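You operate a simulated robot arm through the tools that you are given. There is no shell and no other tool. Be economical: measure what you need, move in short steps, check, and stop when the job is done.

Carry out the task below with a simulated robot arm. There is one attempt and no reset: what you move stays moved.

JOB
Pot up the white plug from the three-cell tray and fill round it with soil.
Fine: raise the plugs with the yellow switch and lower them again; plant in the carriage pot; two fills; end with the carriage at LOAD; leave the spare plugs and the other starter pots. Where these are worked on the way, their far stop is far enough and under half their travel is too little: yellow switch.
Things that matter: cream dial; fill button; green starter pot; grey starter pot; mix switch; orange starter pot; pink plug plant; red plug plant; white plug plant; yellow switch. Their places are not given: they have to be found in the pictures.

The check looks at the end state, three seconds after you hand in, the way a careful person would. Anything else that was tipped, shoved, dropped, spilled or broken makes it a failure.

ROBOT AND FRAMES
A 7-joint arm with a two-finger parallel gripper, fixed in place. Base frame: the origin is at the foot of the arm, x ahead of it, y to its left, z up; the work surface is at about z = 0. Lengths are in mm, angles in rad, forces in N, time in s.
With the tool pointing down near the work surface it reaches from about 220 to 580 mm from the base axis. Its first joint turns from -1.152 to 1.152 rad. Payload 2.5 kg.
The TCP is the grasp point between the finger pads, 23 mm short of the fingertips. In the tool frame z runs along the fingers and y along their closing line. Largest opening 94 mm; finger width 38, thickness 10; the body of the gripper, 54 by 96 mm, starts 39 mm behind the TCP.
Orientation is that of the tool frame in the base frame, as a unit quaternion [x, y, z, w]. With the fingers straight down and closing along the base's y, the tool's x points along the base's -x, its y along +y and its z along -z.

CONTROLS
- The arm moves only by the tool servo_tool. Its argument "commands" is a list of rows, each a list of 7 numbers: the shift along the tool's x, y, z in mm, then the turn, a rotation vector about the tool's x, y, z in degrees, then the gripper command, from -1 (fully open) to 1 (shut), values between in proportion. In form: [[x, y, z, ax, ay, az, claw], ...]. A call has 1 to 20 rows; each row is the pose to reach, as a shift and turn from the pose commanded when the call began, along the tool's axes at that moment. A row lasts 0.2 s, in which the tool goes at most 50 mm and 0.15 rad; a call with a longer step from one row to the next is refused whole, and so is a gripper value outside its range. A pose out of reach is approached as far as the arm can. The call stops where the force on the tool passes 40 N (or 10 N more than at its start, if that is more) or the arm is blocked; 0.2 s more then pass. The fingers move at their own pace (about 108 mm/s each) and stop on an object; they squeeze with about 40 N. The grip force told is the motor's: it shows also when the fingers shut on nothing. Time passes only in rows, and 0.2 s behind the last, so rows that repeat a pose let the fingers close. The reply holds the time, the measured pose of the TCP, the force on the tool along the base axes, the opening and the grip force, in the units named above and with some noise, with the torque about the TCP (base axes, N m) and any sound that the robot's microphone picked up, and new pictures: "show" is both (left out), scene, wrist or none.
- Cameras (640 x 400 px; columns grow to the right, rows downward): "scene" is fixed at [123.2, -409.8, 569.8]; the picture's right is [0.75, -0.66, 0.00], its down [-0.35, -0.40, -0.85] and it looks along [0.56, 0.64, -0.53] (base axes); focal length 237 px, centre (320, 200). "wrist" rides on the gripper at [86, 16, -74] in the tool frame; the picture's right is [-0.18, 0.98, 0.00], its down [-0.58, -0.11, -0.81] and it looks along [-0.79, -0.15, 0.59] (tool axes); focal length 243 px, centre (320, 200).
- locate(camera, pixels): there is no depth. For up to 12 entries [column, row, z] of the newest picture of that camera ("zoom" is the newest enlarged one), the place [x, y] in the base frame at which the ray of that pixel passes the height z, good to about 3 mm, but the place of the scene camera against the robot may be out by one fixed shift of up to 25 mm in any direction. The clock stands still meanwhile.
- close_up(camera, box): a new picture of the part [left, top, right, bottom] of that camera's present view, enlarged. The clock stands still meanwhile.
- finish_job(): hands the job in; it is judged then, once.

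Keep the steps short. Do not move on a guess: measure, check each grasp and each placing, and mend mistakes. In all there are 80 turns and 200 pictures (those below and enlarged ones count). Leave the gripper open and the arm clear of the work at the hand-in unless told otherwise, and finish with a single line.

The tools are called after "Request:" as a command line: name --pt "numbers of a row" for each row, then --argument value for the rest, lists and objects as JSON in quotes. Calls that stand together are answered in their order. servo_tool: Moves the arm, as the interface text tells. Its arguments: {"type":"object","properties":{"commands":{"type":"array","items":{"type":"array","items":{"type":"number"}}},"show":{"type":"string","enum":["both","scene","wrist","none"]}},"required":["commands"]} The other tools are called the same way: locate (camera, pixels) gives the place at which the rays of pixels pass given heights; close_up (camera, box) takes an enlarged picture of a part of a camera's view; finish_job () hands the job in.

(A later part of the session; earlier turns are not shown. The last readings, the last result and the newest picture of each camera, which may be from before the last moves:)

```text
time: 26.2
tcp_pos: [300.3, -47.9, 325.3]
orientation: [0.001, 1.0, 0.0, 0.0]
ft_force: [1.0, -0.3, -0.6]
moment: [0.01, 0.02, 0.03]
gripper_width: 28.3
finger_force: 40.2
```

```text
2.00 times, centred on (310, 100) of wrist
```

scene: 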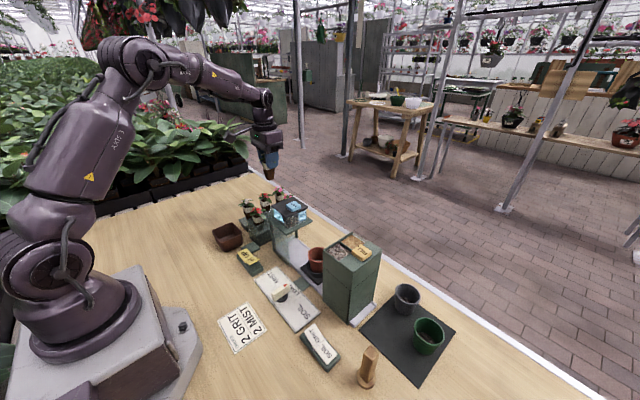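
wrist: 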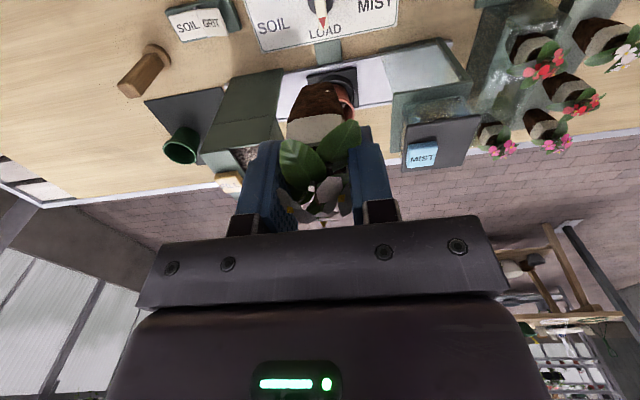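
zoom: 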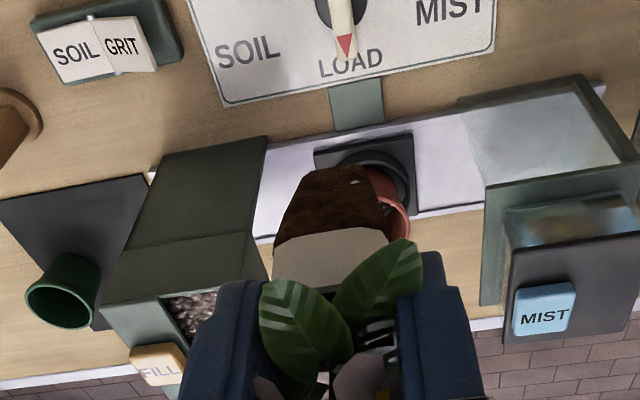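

The plug hides the pot; I sidestep left for a clear look.

Request:
servo_tool --pt "0 45 0 0 0 0 1" --pt "0 85 0 0 0 0 1" --pt "0 85 0 0 0 0 1" --show "wrist"

Request:
close_up --camera "wrist" --box '[120, 30, 400, 200]'

```text
time: 27.0
tcp_pos: [301.6, 38.3, 328.8]
orientation: [0.0, 1.0, -0.002, 0.0]
ft_force: [-0.2, -0.4, 0.7]
moment: [0.0, 0.01, -0.02]
gripper_width: 28.3
finger_force: 39.7
```

wrist: 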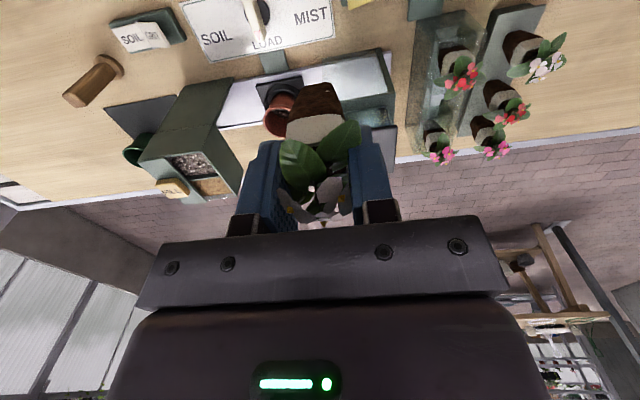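

```text
2.29 times, centred on (260, 115) of wrist
```

zoom: 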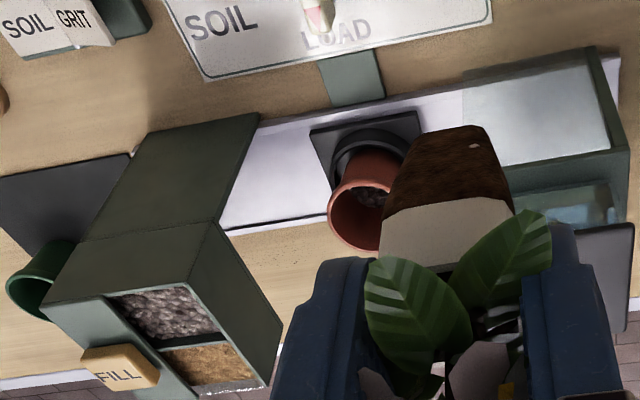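

I step forward so the pot appears at the picture's top, clear of the plug.

Request:
servo_tool --pt "-20 -40 0 0 0 0 1" --pt "-50 -75 0 0 0 0 1" --pt "-85 -75 0 0 0 0 1" --pt "-85 -75 0 0 0 0 1" --show "wrist"

Request:
close_up --camera "wrist" --box '[180, 0, 460, 160]'

Request:
close_up --camera "scene" --box '[280, 200, 400, 320]'

```text
time: 28.0
tcp_pos: [384.7, -35.3, 327.3]
orientation: [0.0, 1.0, -0.001, 0.001]
ft_force: [-0.5, 0.6, -1.2]
moment: [0.01, -0.02, -0.02]
gripper_width: 28.7
finger_force: 40.0
```

wrist: 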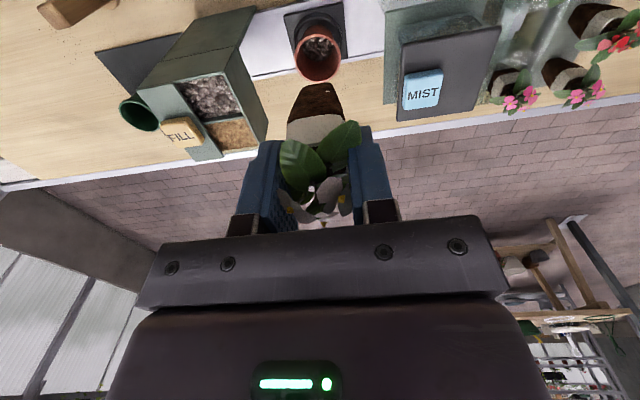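

```text
2.29 times, centred on (320, 80) of wrist
```

zoom: 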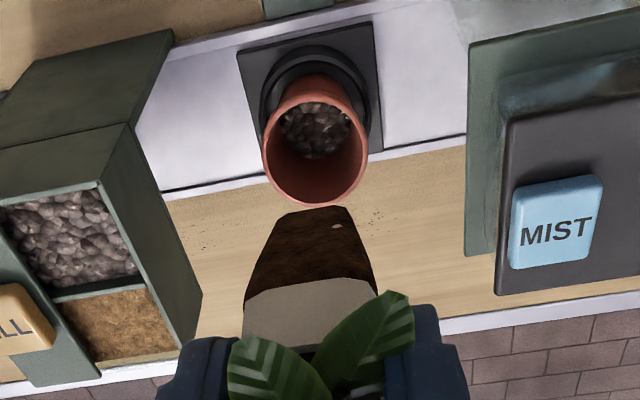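

```text
3.33 times, centred on (340, 260) of scene
```

zoom: 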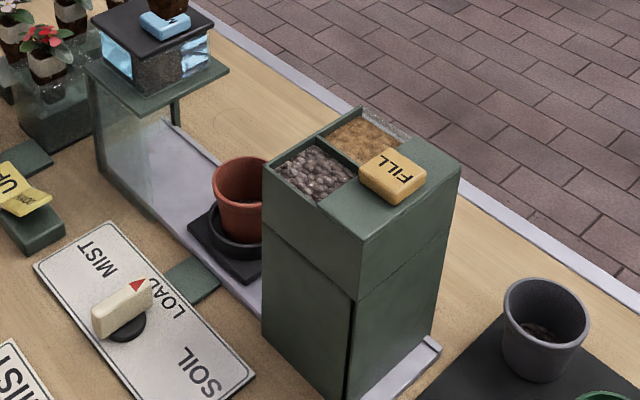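

I measure the carriage plate corners and the pot rim in this picture.

Request:
locate --camera "zoom" --pixels '[[316, 254, 85]]'

Request:
close_up --camera "wrist" --box '[260, 0, 380, 100]'

```text
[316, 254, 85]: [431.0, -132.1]
```

```text
4.00 times, centred on (320, 50) of wrist
```

zoom: 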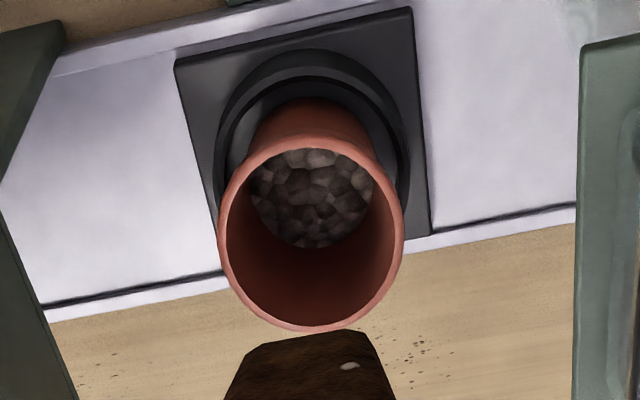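

Request:
locate --camera "zoom" --pixels '[[175, 65, 15], [412, 8, 15], [432, 232, 15], [311, 233, 65], [311, 233, 75], [311, 233, 85], [217, 220, 75], [404, 220, 75], [311, 332, 75], [311, 135, 75], [311, 248, 30], [580, 45, 115]]'

```text
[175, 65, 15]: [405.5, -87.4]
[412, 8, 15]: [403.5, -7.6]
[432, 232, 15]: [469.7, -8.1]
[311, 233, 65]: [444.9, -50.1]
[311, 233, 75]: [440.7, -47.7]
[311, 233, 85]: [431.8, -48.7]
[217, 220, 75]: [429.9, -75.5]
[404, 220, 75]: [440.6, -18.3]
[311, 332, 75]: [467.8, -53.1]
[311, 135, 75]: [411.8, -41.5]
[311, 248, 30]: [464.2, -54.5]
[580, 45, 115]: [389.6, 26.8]
```

Request:
close_up --camera "wrist" --box '[130, 0, 510, 200]'

Request:
locate --camera "wrist" --pixels '[[222, 78, 165], [268, 122, 165], [222, 78, 180], [257, 7, 0], [229, 54, 100], [384, 102, 115], [396, 42, 165], [396, 120, 165], [480, 110, 165], [502, 27, 165], [182, 130, 190], [384, 12, 115]]'

```text
1.68 times, centred on (320, 100) of wrist
```

zoom: 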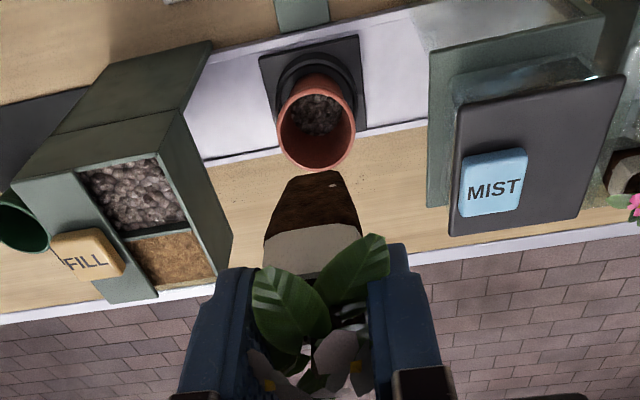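

```text
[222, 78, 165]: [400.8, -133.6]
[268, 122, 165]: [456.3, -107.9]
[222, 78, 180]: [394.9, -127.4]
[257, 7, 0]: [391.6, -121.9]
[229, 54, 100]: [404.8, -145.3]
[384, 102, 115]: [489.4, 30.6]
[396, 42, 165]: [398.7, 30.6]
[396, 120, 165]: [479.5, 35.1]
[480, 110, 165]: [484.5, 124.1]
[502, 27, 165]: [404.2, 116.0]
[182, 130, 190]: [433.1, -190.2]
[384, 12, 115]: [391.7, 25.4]
```

The gap (y −122 … 26) suits the body. Pot centre ≈(437,−48), rim z≈77. I go above it at z 190 and look.

Request:
servo_tool --pt "-25 -6 10 0 0 0 1" --pt "-53 -13 30 0 0 0 1" --pt "-53 -13 70 0 0 0 1" --pt "-53 -13 110 0 0 0 1" --pt "-53 -13 137 0 0 0 1" --pt "-53 -13 137 0 0 0 1"

Request:
close_up --camera "scene" --box '[270, 160, 390, 290]'

Request:
close_up --camera "wrist" --box '[200, 0, 440, 180]'

```text
time: 29.4
tcp_pos: [438.9, -50.9, 190.9]
orientation: [0.0, 1.0, -0.001, 0.002]
ft_force: [0.8, -0.7, -0.3]
moment: [0.02, -0.01, 0.01]
gripper_width: 28.2
finger_force: 40.2
```

scene: 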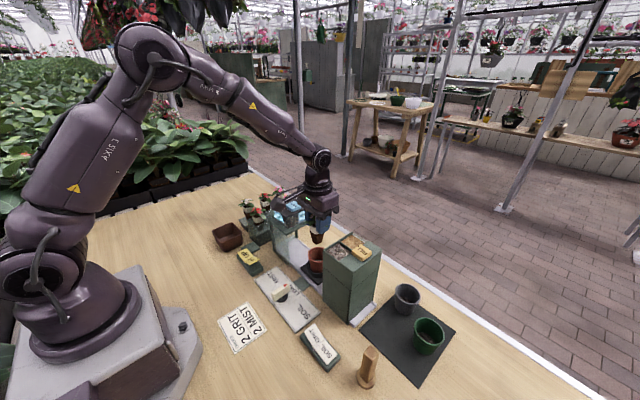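
wrist: 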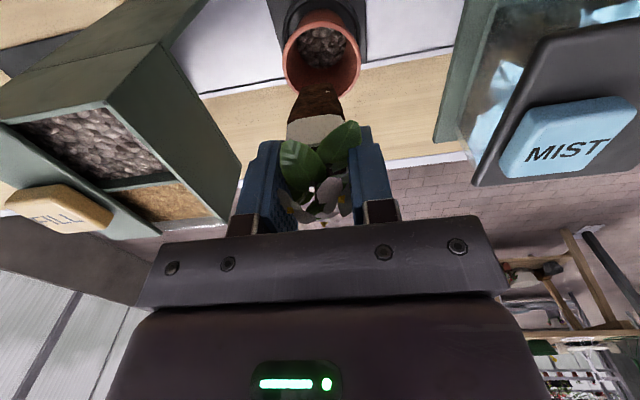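

```text
3.08 times, centred on (330, 225) of scene
```

zoom: 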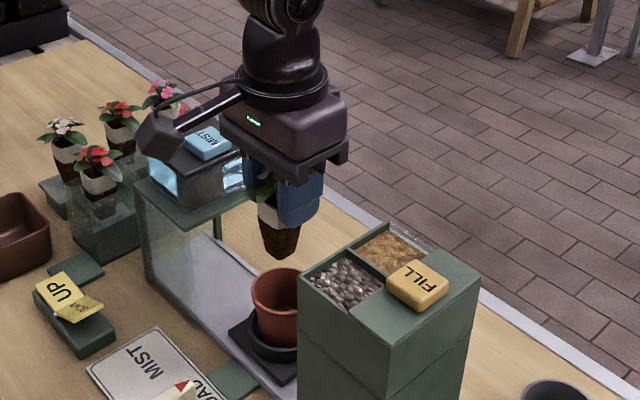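

```text
2.22 times, centred on (320, 90) of wrist
```

zoom: 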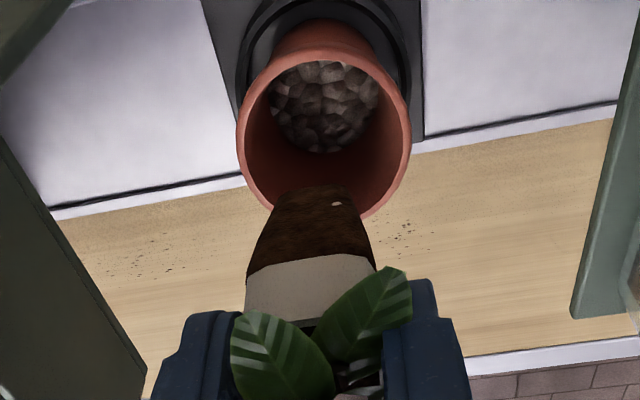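

Request:
locate --camera "zoom" --pixels '[[237, 125, 77], [411, 125, 77], [324, 47, 77], [324, 217, 77], [278, 190, 133], [350, 188, 133], [247, 265, 163], [375, 258, 163], [324, 152, 40], [0, 140, 165], [575, 320, 115]]'

```text
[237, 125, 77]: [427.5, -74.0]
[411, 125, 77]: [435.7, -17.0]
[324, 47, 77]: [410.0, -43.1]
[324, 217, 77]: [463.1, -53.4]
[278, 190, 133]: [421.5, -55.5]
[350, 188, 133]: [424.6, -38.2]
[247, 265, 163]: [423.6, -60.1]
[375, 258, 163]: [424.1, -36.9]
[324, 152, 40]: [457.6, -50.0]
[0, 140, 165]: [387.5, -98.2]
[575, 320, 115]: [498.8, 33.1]
```

Plug and pot line up (shift −1.5 in x). I lower to TCP z 125 and check.

Request:
servo_tool --pt "1.5 2 15 0 0 0 1" --pt "1.5 2 30 0 0 0 1" --pt "1.5 2 42 0 0 0 1" --pt "1.5 2 54 0 0 0 1" --pt "1.5 2 66 0 0 0 1" --pt "1.5 2 66 0 0 0 1" --show "wrist"

Request:
close_up --camera "scene" --box '[280, 200, 360, 290]'

Request:
close_up --camera "wrist" --box '[220, 0, 420, 180]'

```text
time: 30.8
tcp_pos: [435.9, -48.1, 125.7]
orientation: [0.001, 1.0, -0.002, 0.002]
ft_force: [0.0, -0.2, 0.1]
moment: [0.0, 0.0, -0.01]
gripper_width: 28.6
finger_force: 40.1
```

wrist: 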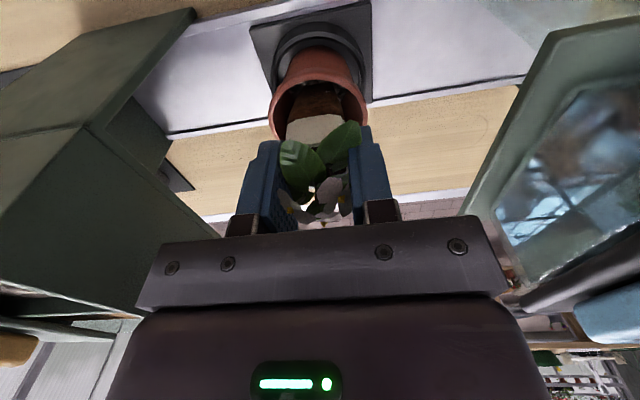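

```text
4.44 times, centred on (320, 245) of scene
```

zoom: 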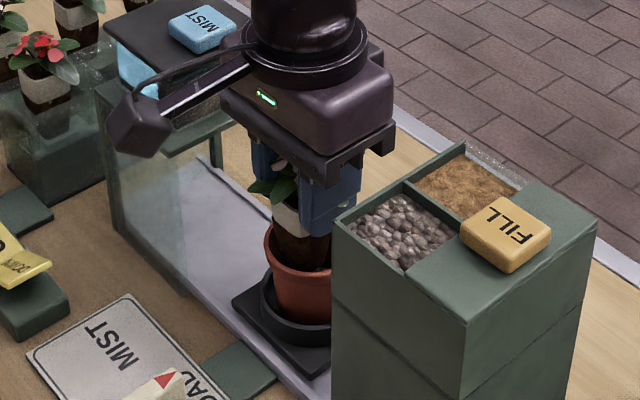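

```text
2.22 times, centred on (320, 90) of wrist
```

zoom: 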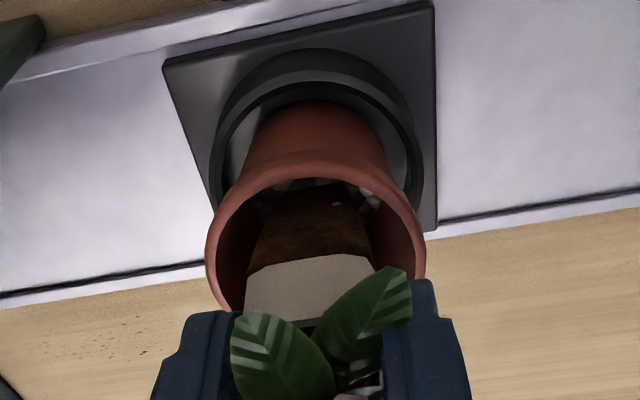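

Inside the pot with no contact. I lower further in small steps to z 110.

Request:
servo_tool --pt "0 0 4 0 0 0 1" --pt "0 0 8 0 0 0 1" --pt "0 0 12 0 0 0 1" --pt "0 0 15 0 0 0 1" --pt "0 0 15 0 0 0 1" --show "none"

Request:
close_up --camera "scene" --box '[290, 220, 350, 280]'

Request:
close_up --camera "wrist" --box '[220, 0, 420, 180]'

```text
time: 32.0
tcp_pos: [436.6, -49.9, 110.6]
orientation: [0.0, 1.0, -0.001, 0.002]
ft_force: [0.7, -0.2, -1.1]
moment: [0.02, 0.0, 0.0]
gripper_width: 28.5
finger_force: 40.1
```

```text
6.67 times, centred on (320, 250) of scene
```

zoom: 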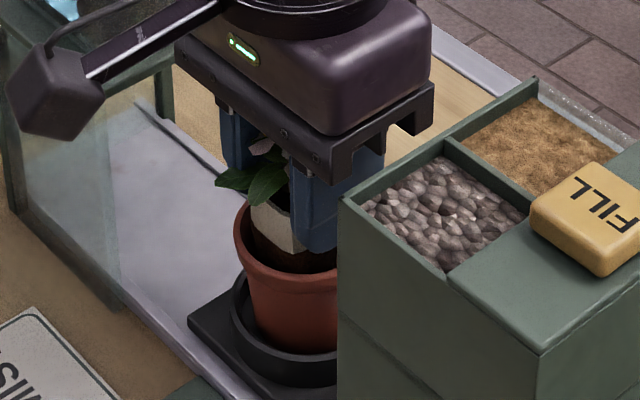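

```text
2.22 times, centred on (320, 90) of wrist
```

zoom: 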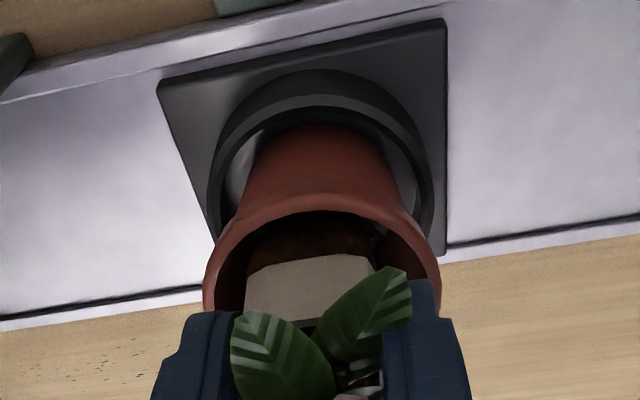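

Tips are ~10 above the rim; plug sits about 3 mm to the right side of the pot. I shift +3 in y and lower 7 more in fine steps.

Request:
servo_tool --pt "0 3 0 0 0 0 1" --pt "0 3 1.5 0 0 0 1" --pt "0 3 3 0 0 0 1" --pt "0 3 4.5 0 0 0 1" --pt "0 3 6 0 0 0 1" --pt "0 3 7 0 0 0 1" --pt "0 3 7 0 0 0 1" --show "none"

Request:
close_up --camera "scene" --box '[290, 220, 350, 280]'

Request:
close_up --camera "wrist" --box '[220, 0, 420, 180]'

```text
time: 33.6
tcp_pos: [438.0, -46.2, 102.6]
orientation: [0.0, 1.0, -0.001, 0.001]
ft_force: [1.2, 0.4, -0.5]
moment: [0.01, 0.0, 0.02]
gripper_width: 28.6
finger_force: 40.2
```

```text
6.67 times, centred on (320, 250) of scene
```

zoom: 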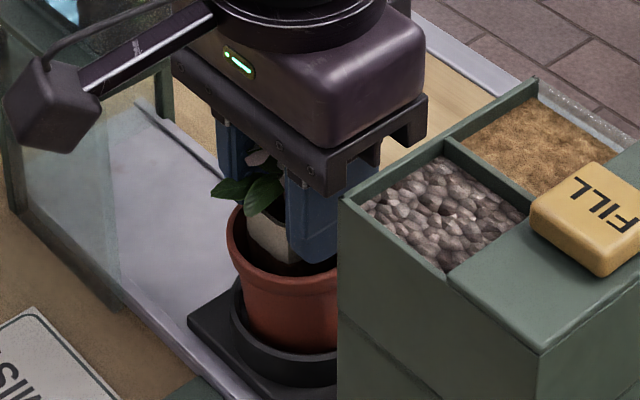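

```text
2.22 times, centred on (320, 90) of wrist
```

zoom: 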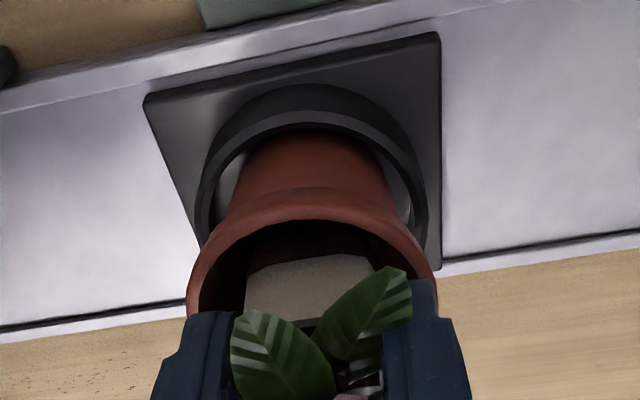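

Well centred, no contact yet. I creep down 3 mm more in half-millimetre steps, watching the force.

Request:
servo_tool --pt "0 0 0.5 0 0 0 1" --pt "0 0 1 0 0 0 1" --pt "0 0 1.5 0 0 0 1" --pt "0 0 2 0 0 0 1" --pt "0 0 2.5 0 0 0 1" --pt "0 0 3 0 0 0 1" --show "none"

Request:
close_up --camera "scene" --box '[290, 220, 350, 280]'

```text
time: 35.0
tcp_pos: [437.3, -47.4, 101.3]
orientation: [0.0, 1.0, -0.001, 0.001]
ft_force: [-1.8, -0.2, 4.3]
moment: [0.05, 0.14, 0.0]
gripper_width: 28.4
finger_force: 40.1
```

```text
6.67 times, centred on (320, 250) of scene
```

zoom: 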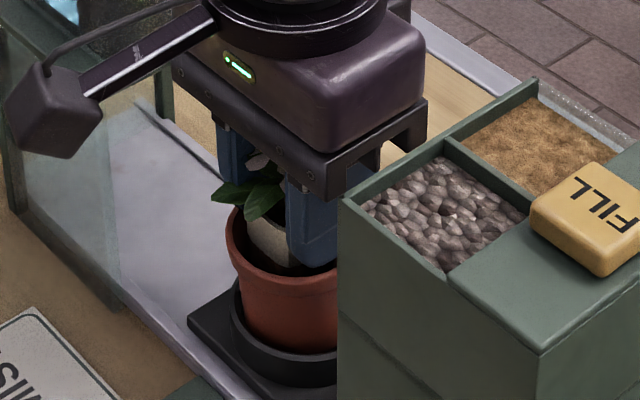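

Contact of 4 N is felt. I ease up 1.5 mm so the tips don't drag the rim, then open gently to about 50 mm.

Request:
servo_tool --pt "0 0 -1 0 0 0 1" --pt "0 0 -1.5 0 0 0 1" --pt "0 0 -1.5 0 0 0 0.35" --pt "0 0 -1.5 0 0 0 0.3" --pt "0 0 -1.5 0 0 0 0.2" --pt "0 0 -1.5 0 0 0 0.0" --pt "0 0 -1.5 0 0 0 0.0" --show "none"

Request:
close_up --camera "scene" --box '[290, 220, 350, 280]'

Request:
close_up --camera "wrist" --box '[220, 0, 420, 230]'

```text
time: 36.6
tcp_pos: [437.2, -47.2, 102.1]
orientation: [0.0, 1.0, -0.001, 0.001]
ft_force: [0.3, -0.3, -0.3]
moment: [-0.01, 0.02, 0.01]
gripper_width: 47.1
finger_force: 0.1
```

```text
6.67 times, centred on (320, 250) of scene
```

zoom: 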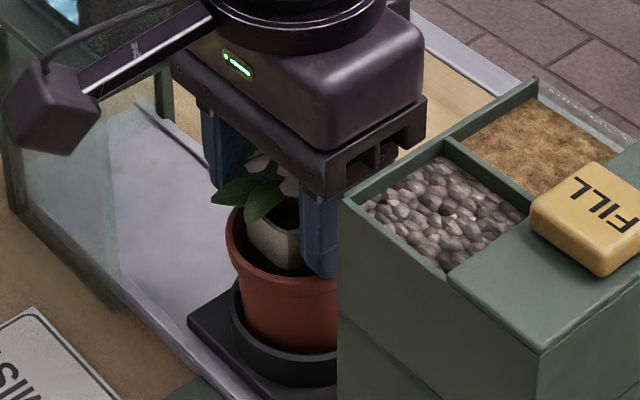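

```text
1.74 times, centred on (320, 115) of wrist
```

zoom: 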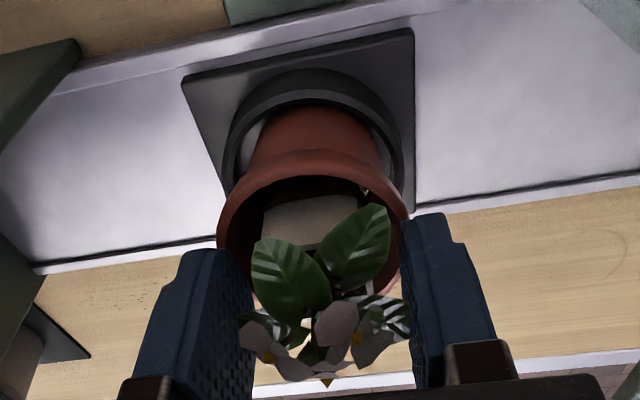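

The plug stands free and upright in the pot. I rise straight up to z≈260.

Request:
servo_tool --pt "0 0 -10 0 0 0 0" --pt "0 0 -25 0 0 0 -0.05" --pt "0 0 -50 0 0 0 -0.1" --pt "0 0 -85 0 0 0 -0.1" --pt "0 0 -125 0 0 0 -0.1" --pt "0 0 -165 0 0 0 -0.1" --pt "30 0 -200 0 0 0 -0.1" --pt "70 0 -220 0 0 0 -0.1" --pt "70 0 -220 0 0 0 -0.1"

Request:
close_up --camera "wrist" --box '[180, 0, 460, 200]'

Request:
close_up --camera "scene" --box '[290, 220, 350, 280]'

```text
time: 38.6
tcp_pos: [366.1, -45.1, 319.5]
orientation: [0.0, 1.0, -0.001, 0.001]
ft_force: [-0.3, 0.3, 0.3]
moment: [-0.02, -0.05, -0.02]
gripper_width: 51.6
finger_force: 0.0
```

scene: 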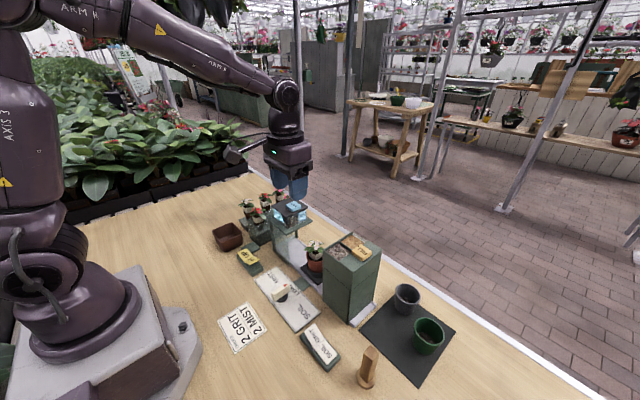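
wrist: 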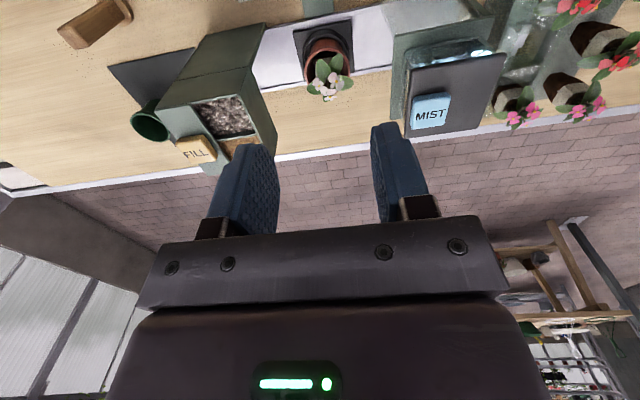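

```text
2.00 times, centred on (320, 100) of wrist
```

zoom: 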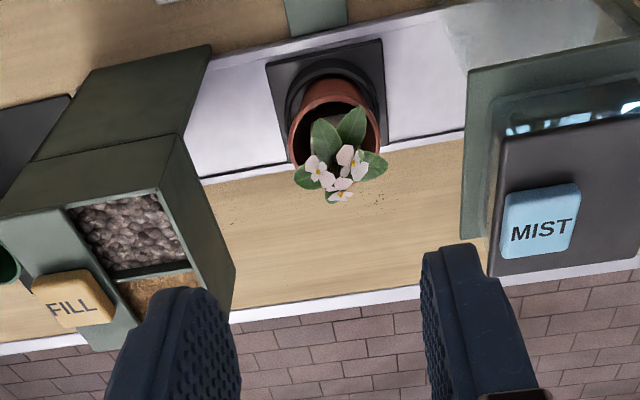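

```text
6.67 times, centred on (320, 250) of scene
```

zoom: 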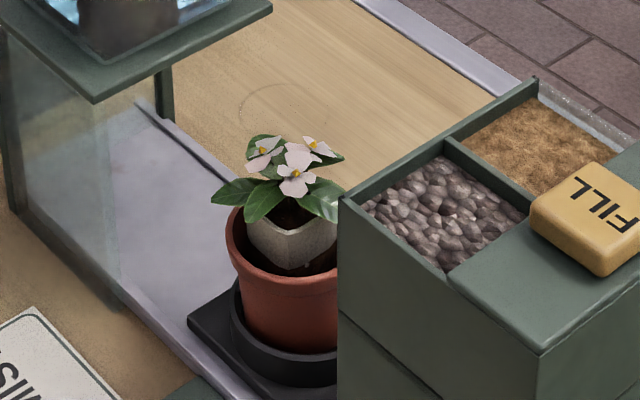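

Planted upright. Next I lower the tray: close fingers and go over the DOWN paddle at (307, 80).

Request:
servo_tool --pt "20 42 0 0 0 0 1" --pt "40 84 20 0 0 0 1" --pt "59 125 60 0 0 0 1" --pt "59 125 100 0 0 0 1" --pt "59 125 140 0 0 0 1" --pt "59 125 180 0 0 0 1" --pt "59 125 210 0 0 0 1" --pt "59 125 210 0 0 0 1" --show "wrist"

Request:
close_up --camera "wrist" --box '[200, 20, 440, 170]'

```text
refused: row 2 steps farther than a row can; nothing moved
```

```text
2.67 times, centred on (320, 95) of wrist
```

zoom: 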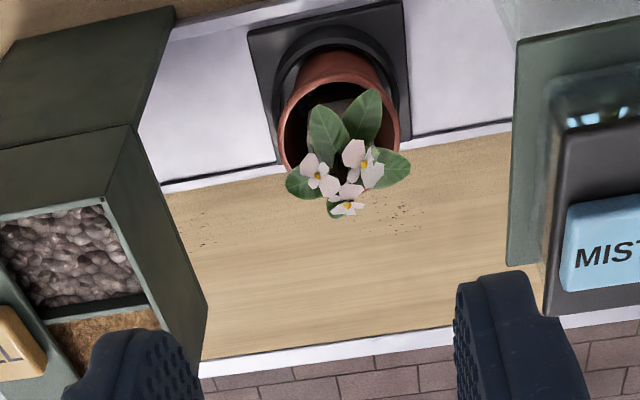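

Steps were too long; same path with smaller ones.

Request:
servo_tool --pt "18 40 0 0 0 0 1" --pt "36 80 10 0 0 0 1" --pt "50 115 30 0 0 0 1" --pt "59 125 70 0 0 0 1" --pt "59 125 110 0 0 0 1" --pt "59 125 150 0 0 0 1" --pt "59 125 190 0 0 0 1" --pt "59 125 210 0 0 0 1" --pt "59 125 210 0 0 0 1" --show "none"

Request:
close_up --camera "wrist" --box '[200, 20, 440, 170]'

```text
time: 40.6
tcp_pos: [307.6, 77.0, 113.1]
orientation: [-0.001, 1.0, -0.001, 0.002]
ft_force: [0.2, -0.4, 0.6]
moment: [0.02, 0.02, 0.0]
gripper_width: 0.1
finger_force: 40.3
```

```text
2.67 times, centred on (320, 95) of wrist
```

zoom: 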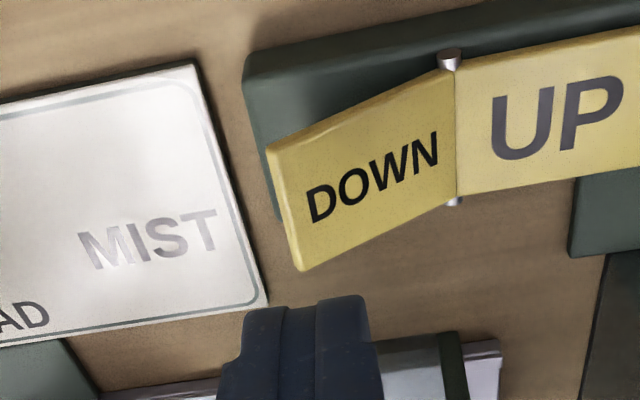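

Request:
locate --camera "zoom" --pixels '[[285, 205, 36], [370, 180, 30], [455, 130, 22], [275, 150, 38], [298, 265, 38]]'

```text
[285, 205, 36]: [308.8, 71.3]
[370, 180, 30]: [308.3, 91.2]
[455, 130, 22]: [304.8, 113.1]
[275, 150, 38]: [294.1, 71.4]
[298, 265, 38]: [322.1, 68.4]
```

DOWN end spans y 71–113; I press at (308, 80).

Request:
servo_tool --pt "0 3 20 0 0 0 1" --pt "0 3 37 0 0 0 1" --pt "0 3 44 0 0 0 1" --pt "0 3 49 0 0 0 1" --pt "0 3 54 0 0 0 1" --pt "0 3 58 0 0 0 1" --pt "0 3 62 0 0 0 1" --pt "0 3 65 0 0 0 1" --pt "0 3 68 0 0 0 1" --pt "0 3 71 0 0 0 1" --show "none"

Request:
servo_tool --pt "0 0 -30 0 0 0 1" --pt "0 0 -70 0 0 0 1" --pt "0 0 -115 0 0 0 1" --pt "0 0 -160 0 0 0 1" --pt "0 0 -205 0 0 0 1" --pt "0 0 -250 0 0 0 1" --pt "0 0 -250 0 0 0 1"

Request:
close_up --camera "scene" --box '[220, 190, 320, 280]'

```text
time: 42.4
tcp_pos: [307.9, 81.6, 47.1]
orientation: [0.0, 1.0, 0.0, 0.001]
ft_force: [-2.2, 0.3, 14.4]
moment: [0.07, 0.18, 0.04]
gripper_width: 0.1
finger_force: 40.1
stopped in row 9: the force on the tool passed its limit at 53 N (the readings are from after the stop); the commanded pose is now the measured one
```

```text
time: 44.0
tcp_pos: [304.6, 81.1, 296.5]
orientation: [0.0, 1.0, -0.001, 0.001]
ft_force: [-0.4, 0.5, 0.0]
moment: [-0.03, 0.0, 0.07]
gripper_width: 0.0
finger_force: 39.8
```

scene: 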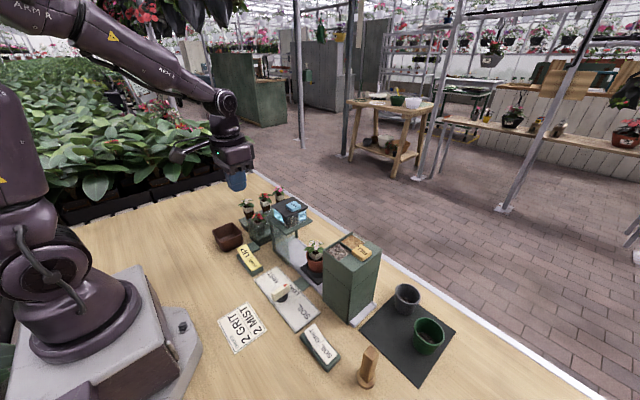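
wrist: 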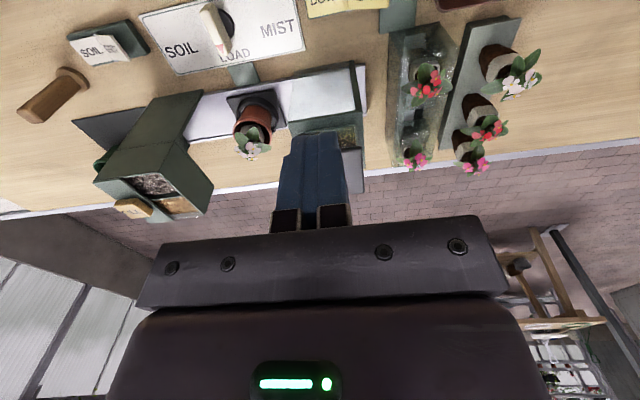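

```text
4.44 times, centred on (270, 235) of scene
```

zoom: 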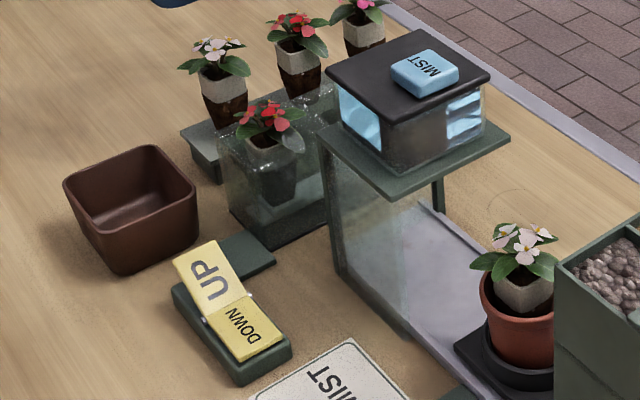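

Tray is lowered again. Next I go toward the mix switch (about (302,−194)) to see which side is pressed.

Request:
servo_tool --pt "5 -45 0 0 0 0 1" --pt "10 -90 0 0 0 0 1" --pt "10 -135 10 0 0 0 1" --pt "10 -180 20 0 0 0 1" --pt "10 -225 40 0 0 0 1" --pt "10 -265 60 0 0 0 1" --pt "10 -275 100 0 0 0 1" --pt "10 -275 140 0 0 0 1" --pt "10 -275 140 0 0 0 1" --show "none"

Request:
close_up --camera "wrist" --box '[180, 0, 460, 180]'

```text
time: 46.0
tcp_pos: [296.3, -194.7, 158.1]
orientation: [-0.001, 1.0, -0.001, 0.0]
ft_force: [-0.2, 0.5, -0.3]
moment: [0.01, -0.01, -0.01]
gripper_width: 0.0
finger_force: 39.6
```

```text
2.22 times, centred on (320, 90) of wrist
```

zoom: 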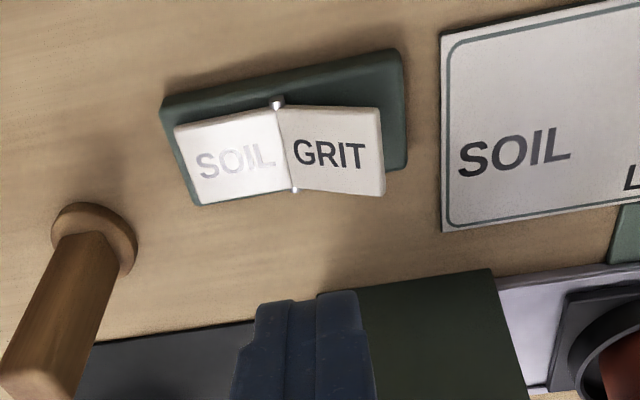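

The SOIL side is pressed (flush, as DOWN was), GRIT stands raised: soil is already selected. Now I look at the dial.

Request:
servo_tool --pt "5 45 -10 0 0 0 0" --pt "10 90 -30 0 0 0 0" --pt "10 130 -40 0 0 0 -0.2" --pt "10 145 -40 0 0 0 -0.2" --pt "10 145 -40 0 0 0 -0.2" --show "none"

Request:
close_up --camera "wrist" --box '[180, 0, 460, 180]'

Request:
close_up --camera "scene" --box '[250, 260, 330, 340]'

```text
time: 47.2
tcp_pos: [286.0, -48.3, 199.4]
orientation: [-0.001, 1.0, 0.0, 0.002]
ft_force: [0.3, 0.4, 0.4]
moment: [-0.04, 0.01, 0.01]
gripper_width: 56.5
finger_force: 0.2
```

```text
2.22 times, centred on (320, 90) of wrist
```

zoom: 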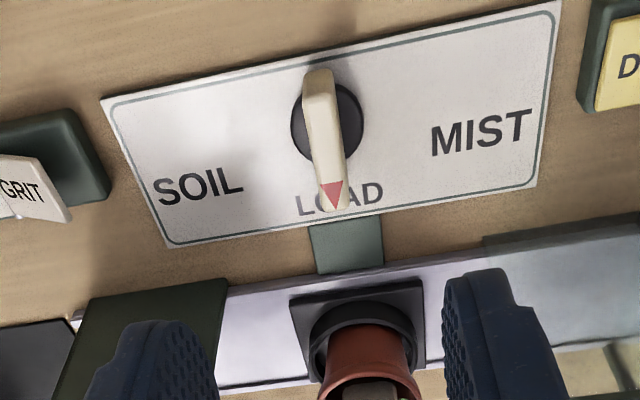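

```text
5.00 times, centred on (290, 300) of scene
```

zoom: 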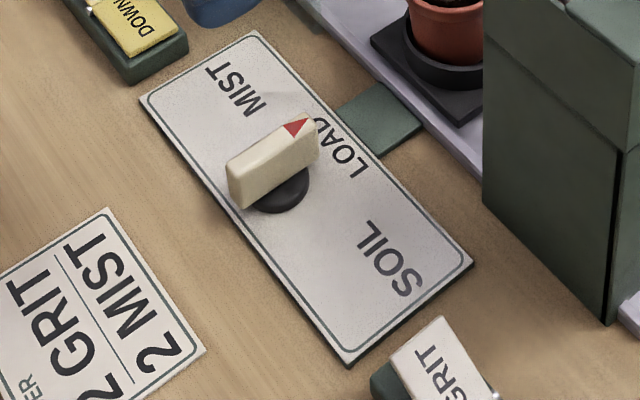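

Request:
locate --camera "zoom" --pixels '[[328, 122, 10], [318, 72, 35], [338, 208, 35], [325, 90, 38], [303, 95, 35], [336, 95, 35], [200, 186, 2], [340, 200, 2], [480, 133, 2], [293, 130, 10], [363, 115, 10]]'

```text
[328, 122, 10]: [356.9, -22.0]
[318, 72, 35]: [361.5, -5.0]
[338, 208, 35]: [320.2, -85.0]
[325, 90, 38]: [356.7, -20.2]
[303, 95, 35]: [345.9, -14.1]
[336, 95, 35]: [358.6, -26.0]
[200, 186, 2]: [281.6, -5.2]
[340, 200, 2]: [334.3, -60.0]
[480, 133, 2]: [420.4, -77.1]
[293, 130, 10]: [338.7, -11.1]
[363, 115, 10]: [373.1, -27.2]
```

Request:
locate --camera "wrist" --pixels '[[323.6, 54.9, 10], [319.1, 32.4, 35], [328.1, 93.6, 35], [313.7, 58.5, 35], [329, 58.5, 35], [266, 83.7, 2], [329, 90, 2], [392, 59.9, 2], [307.9, 58.5, 10], [339.4, 51.8, 10], [319.1, 32.4, 45], [328.1, 93.6, 45]]'

```text
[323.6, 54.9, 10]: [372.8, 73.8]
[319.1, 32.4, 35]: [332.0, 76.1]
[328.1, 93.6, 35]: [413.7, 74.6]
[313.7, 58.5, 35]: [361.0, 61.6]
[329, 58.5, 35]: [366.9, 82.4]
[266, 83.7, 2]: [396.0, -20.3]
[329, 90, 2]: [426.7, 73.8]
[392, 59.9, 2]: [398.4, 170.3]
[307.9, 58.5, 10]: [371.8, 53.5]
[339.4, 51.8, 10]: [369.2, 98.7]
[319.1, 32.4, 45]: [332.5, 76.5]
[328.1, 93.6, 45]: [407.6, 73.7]
```

Those used an older picture. I retake the wrist enlargement and locate on it.

Request:
close_up --camera "wrist" --box '[240, 0, 400, 100]'

```text
4.00 times, centred on (320, 50) of wrist
```

zoom: 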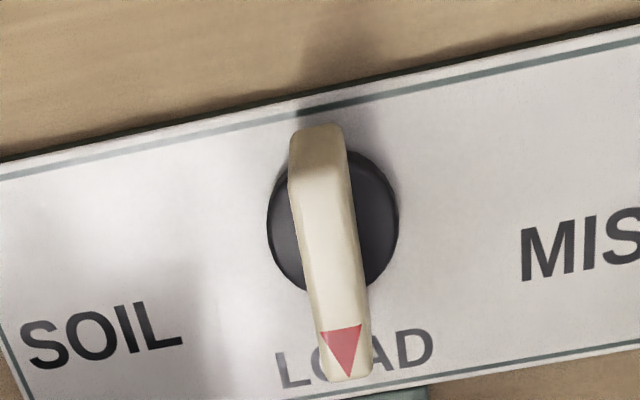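

Request:
locate --camera "zoom" --pixels '[[333, 222, 12], [267, 222, 12], [399, 215, 12], [318, 130, 40], [348, 375, 40], [290, 185, 30], [302, 240, 40], [357, 230, 40], [100, 335, 2], [355, 360, 2], [580, 250, 2], [318, 130, 30]]'

```text
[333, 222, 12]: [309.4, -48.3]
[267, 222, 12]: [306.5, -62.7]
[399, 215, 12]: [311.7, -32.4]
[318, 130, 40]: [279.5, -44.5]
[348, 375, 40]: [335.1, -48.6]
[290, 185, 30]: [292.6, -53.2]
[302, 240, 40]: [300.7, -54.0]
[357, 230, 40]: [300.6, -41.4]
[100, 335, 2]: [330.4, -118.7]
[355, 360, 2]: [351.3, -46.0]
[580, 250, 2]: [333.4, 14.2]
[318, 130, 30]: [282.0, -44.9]
```

Dial: hub (309,−48), bar lies along x, about 13 wide. I come down astride it with tips at z≈22.

Request:
servo_tool --pt "-10 1 35 0 0 0 -0.1" --pt "-22 1.3 75 0 0 0 -0.1" --pt "-22 1.3 110 0 0 0 0.1" --pt "-22 1.3 130 0 0 0 0.1" --pt "-22 1.3 145 0 0 0 0.1" --pt "-22 1.3 153 0 0 0 0.1" --pt "-22 1.3 153 0 0 0 0.1"

Request:
close_up --camera "scene" --box '[240, 240, 320, 330]'

Request:
close_up --camera "wrist" --box '[200, 60, 440, 240]'

```text
time: 48.8
tcp_pos: [310.6, -47.7, 44.0]
orientation: [0.0, 1.0, -0.001, 0.001]
ft_force: [-0.8, -0.2, 0.3]
moment: [0.01, -0.05, -0.01]
gripper_width: 42.4
finger_force: 0.0
```

scene: 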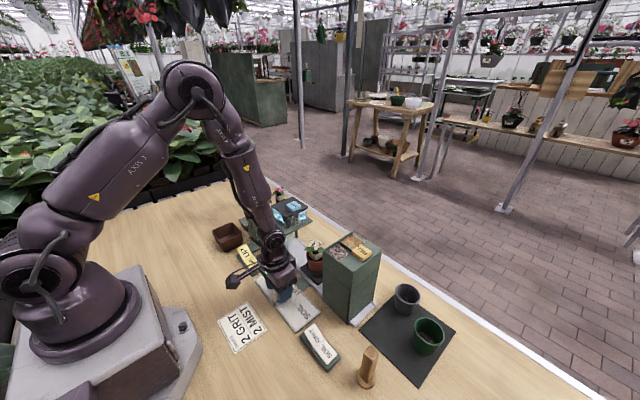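
wrist: 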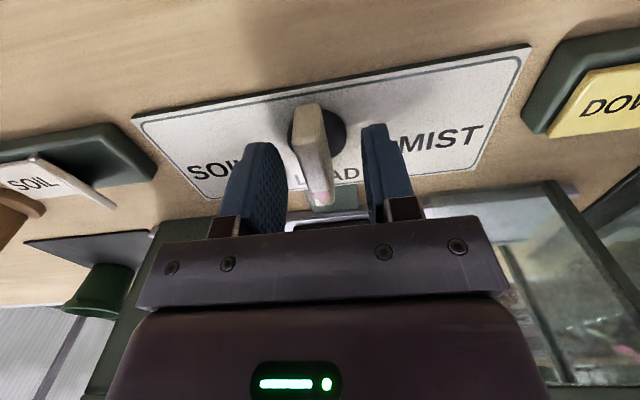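

```text
4.44 times, centred on (280, 285) of scene
```

zoom: 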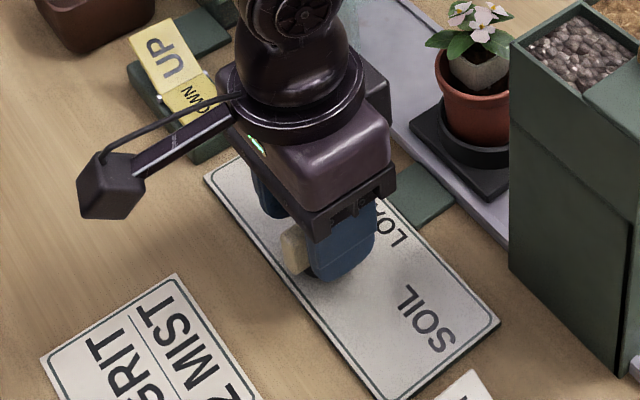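

```text
2.22 times, centred on (320, 150) of wrist
```

zoom: 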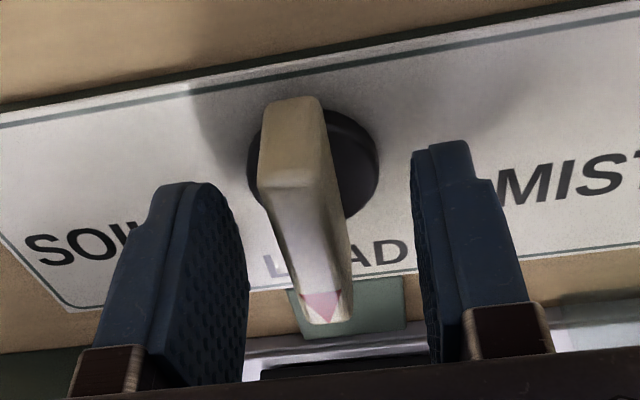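

Bar centred (y≈−47.7). I close on it.

Request:
servo_tool --pt "0 0 0 0 0 0 0.4" --pt "0 0 0 0 0 0 0.6" --pt "0 0 0 0 0 0 1" --pt "0 0 0 0 0 0 1" --show "wrist"

```text
time: 49.8
tcp_pos: [309.4, -50.4, 44.7]
orientation: [0.002, 1.0, -0.002, 0.001]
ft_force: [0.0, -23.3, -5.6]
moment: [0.34, -0.3, -0.05]
gripper_width: 13.1
finger_force: 45.1
```

wrist: 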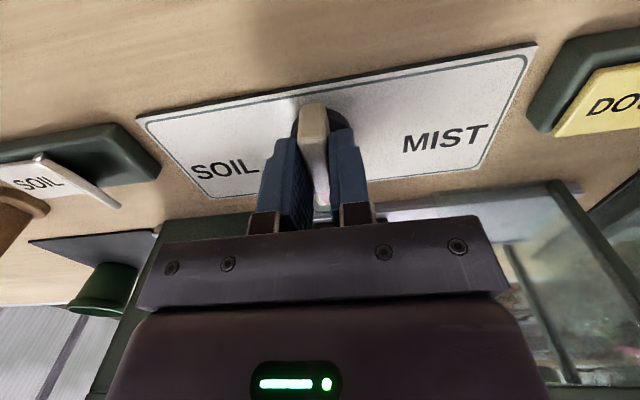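

Gripped (13 mm) but a −23 N side force says the bar is ~3 mm farther right; I relieve that, then read again.

Request:
servo_tool --pt "0 -1.5 0 0 0 0 1" --pt "0 -3 0 0 0 0 1" --pt "0 -3 0 0 0 0 1" --show "none"

```text
time: 50.6
tcp_pos: [309.6, -49.8, 43.8]
orientation: [0.0, 1.0, -0.001, 0.0]
ft_force: [-5.4, -11.9, 10.8]
moment: [0.05, -1.04, -0.03]
gripper_width: 12.6
finger_force: 45.1
```

Request:
servo_tool --pt "0 -1 -0.5 0 0 0 1" --pt "0 -2 -0.5 0 0 0 1" --pt "0 -2 -0.5 0 0 0 1" --show "none"

```text
time: 51.4
tcp_pos: [309.5, -50.4, 45.8]
orientation: [-0.001, 1.0, 0.0, 0.001]
ft_force: [0.2, 7.4, -14.2]
moment: [0.02, -1.51, -0.01]
gripper_width: 12.9
finger_force: 45.1
```

I reopen briefly and regrip at this corrected place to clear the strain.

Request:
servo_tool --pt "0 0.7 0 0 0 0 0.5" --pt "0 0.7 0 0 0 0 0.5" --pt "0 0.7 0 0 0 0 0.8" --pt "0 0.7 0 0 0 0 1" --pt "0 0.7 0 0 0 0 1" --show "wrist"

```text
time: 52.6
tcp_pos: [309.0, -49.8, 45.0]
orientation: [-0.001, 1.0, 0.0, 0.0]
ft_force: [0.1, 16.0, 9.0]
moment: [0.16, 0.49, 0.06]
gripper_width: 13.1
finger_force: 44.8
```

wrist: 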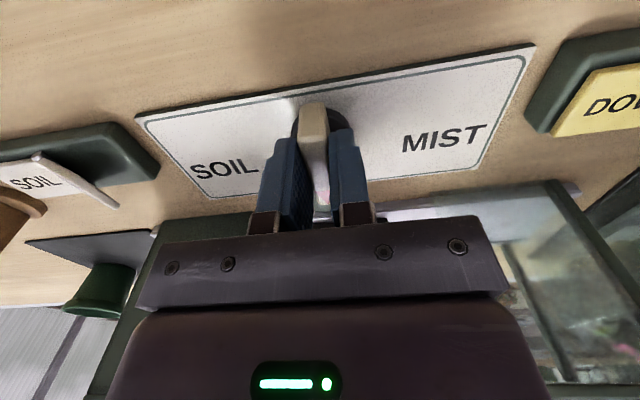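

The bar's true line is y≈−50. I ease +1.4 in y and turn toward SOIL (clockwise from above) 24° first.

Request:
servo_tool --pt "0 1.4 0.5 0 0 0 1" --pt "0 1.4 0.5 0 0 4 1" --pt "0 1.4 0.5 0 0 10 1" --pt "0 1.4 0.5 0 0 17 1" --pt "0 1.4 0.5 0 0 24 1"

```text
time: 53.4
tcp_pos: [309.8, -50.2, 45.6]
orientation: [0.053, 0.999, -0.001, 0.001]
ft_force: [-2.8, 1.0, 3.7]
moment: [0.08, -0.48, 0.02]
gripper_width: 12.9
finger_force: 44.8
stopped in row 3: the force on the tool passed its limit at 41 N (the readings are from after the stop); the commanded pose is now the measured one
```

scene: 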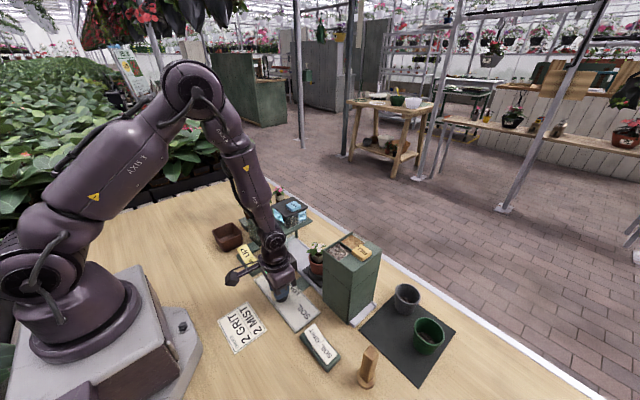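
wrist: 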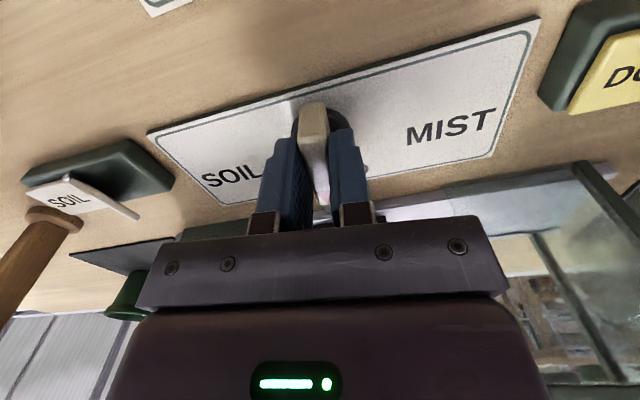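

It turned 6° and forces are now small. I continue in gentle 3° steps.

Request:
servo_tool --pt "0 0 0 0 0 3 1" --pt "0 0 0 0 0 6 1" --pt "0 0 0 0 0 9 1" --pt "0 0 0 0 0 12 1" --pt "0 0 0 0 0 15 1" --pt "0 0 0 0 0 18 1" --pt "0 0 0 0 0 21 1" --pt "0 0 0 0 0 24 1"

```text
time: 55.2
tcp_pos: [311.1, -49.0, 46.8]
orientation: [0.261, 0.965, 0.0, 0.002]
ft_force: [-1.6, 12.9, 3.0]
moment: [-0.09, -0.41, 0.07]
gripper_width: 13.0
finger_force: 45.0
```

scene: 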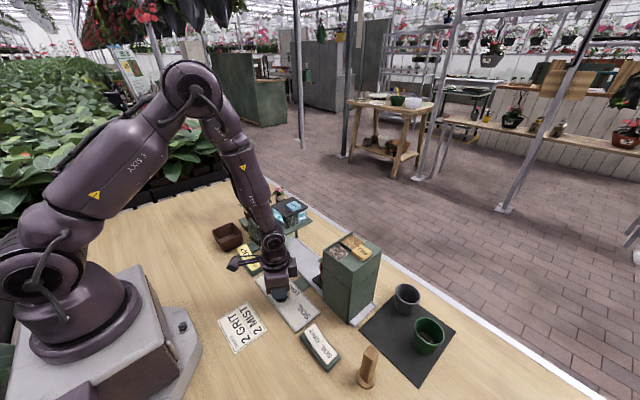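
wrist: 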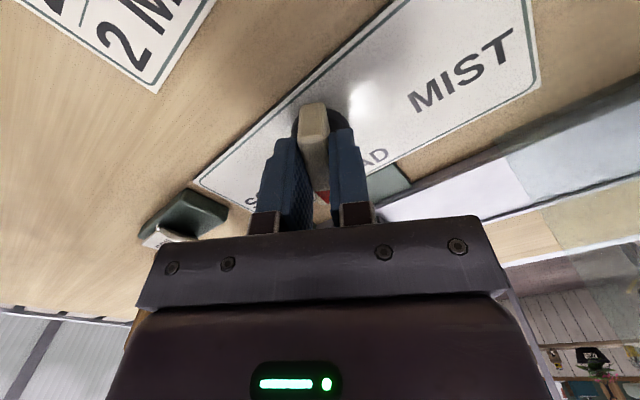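

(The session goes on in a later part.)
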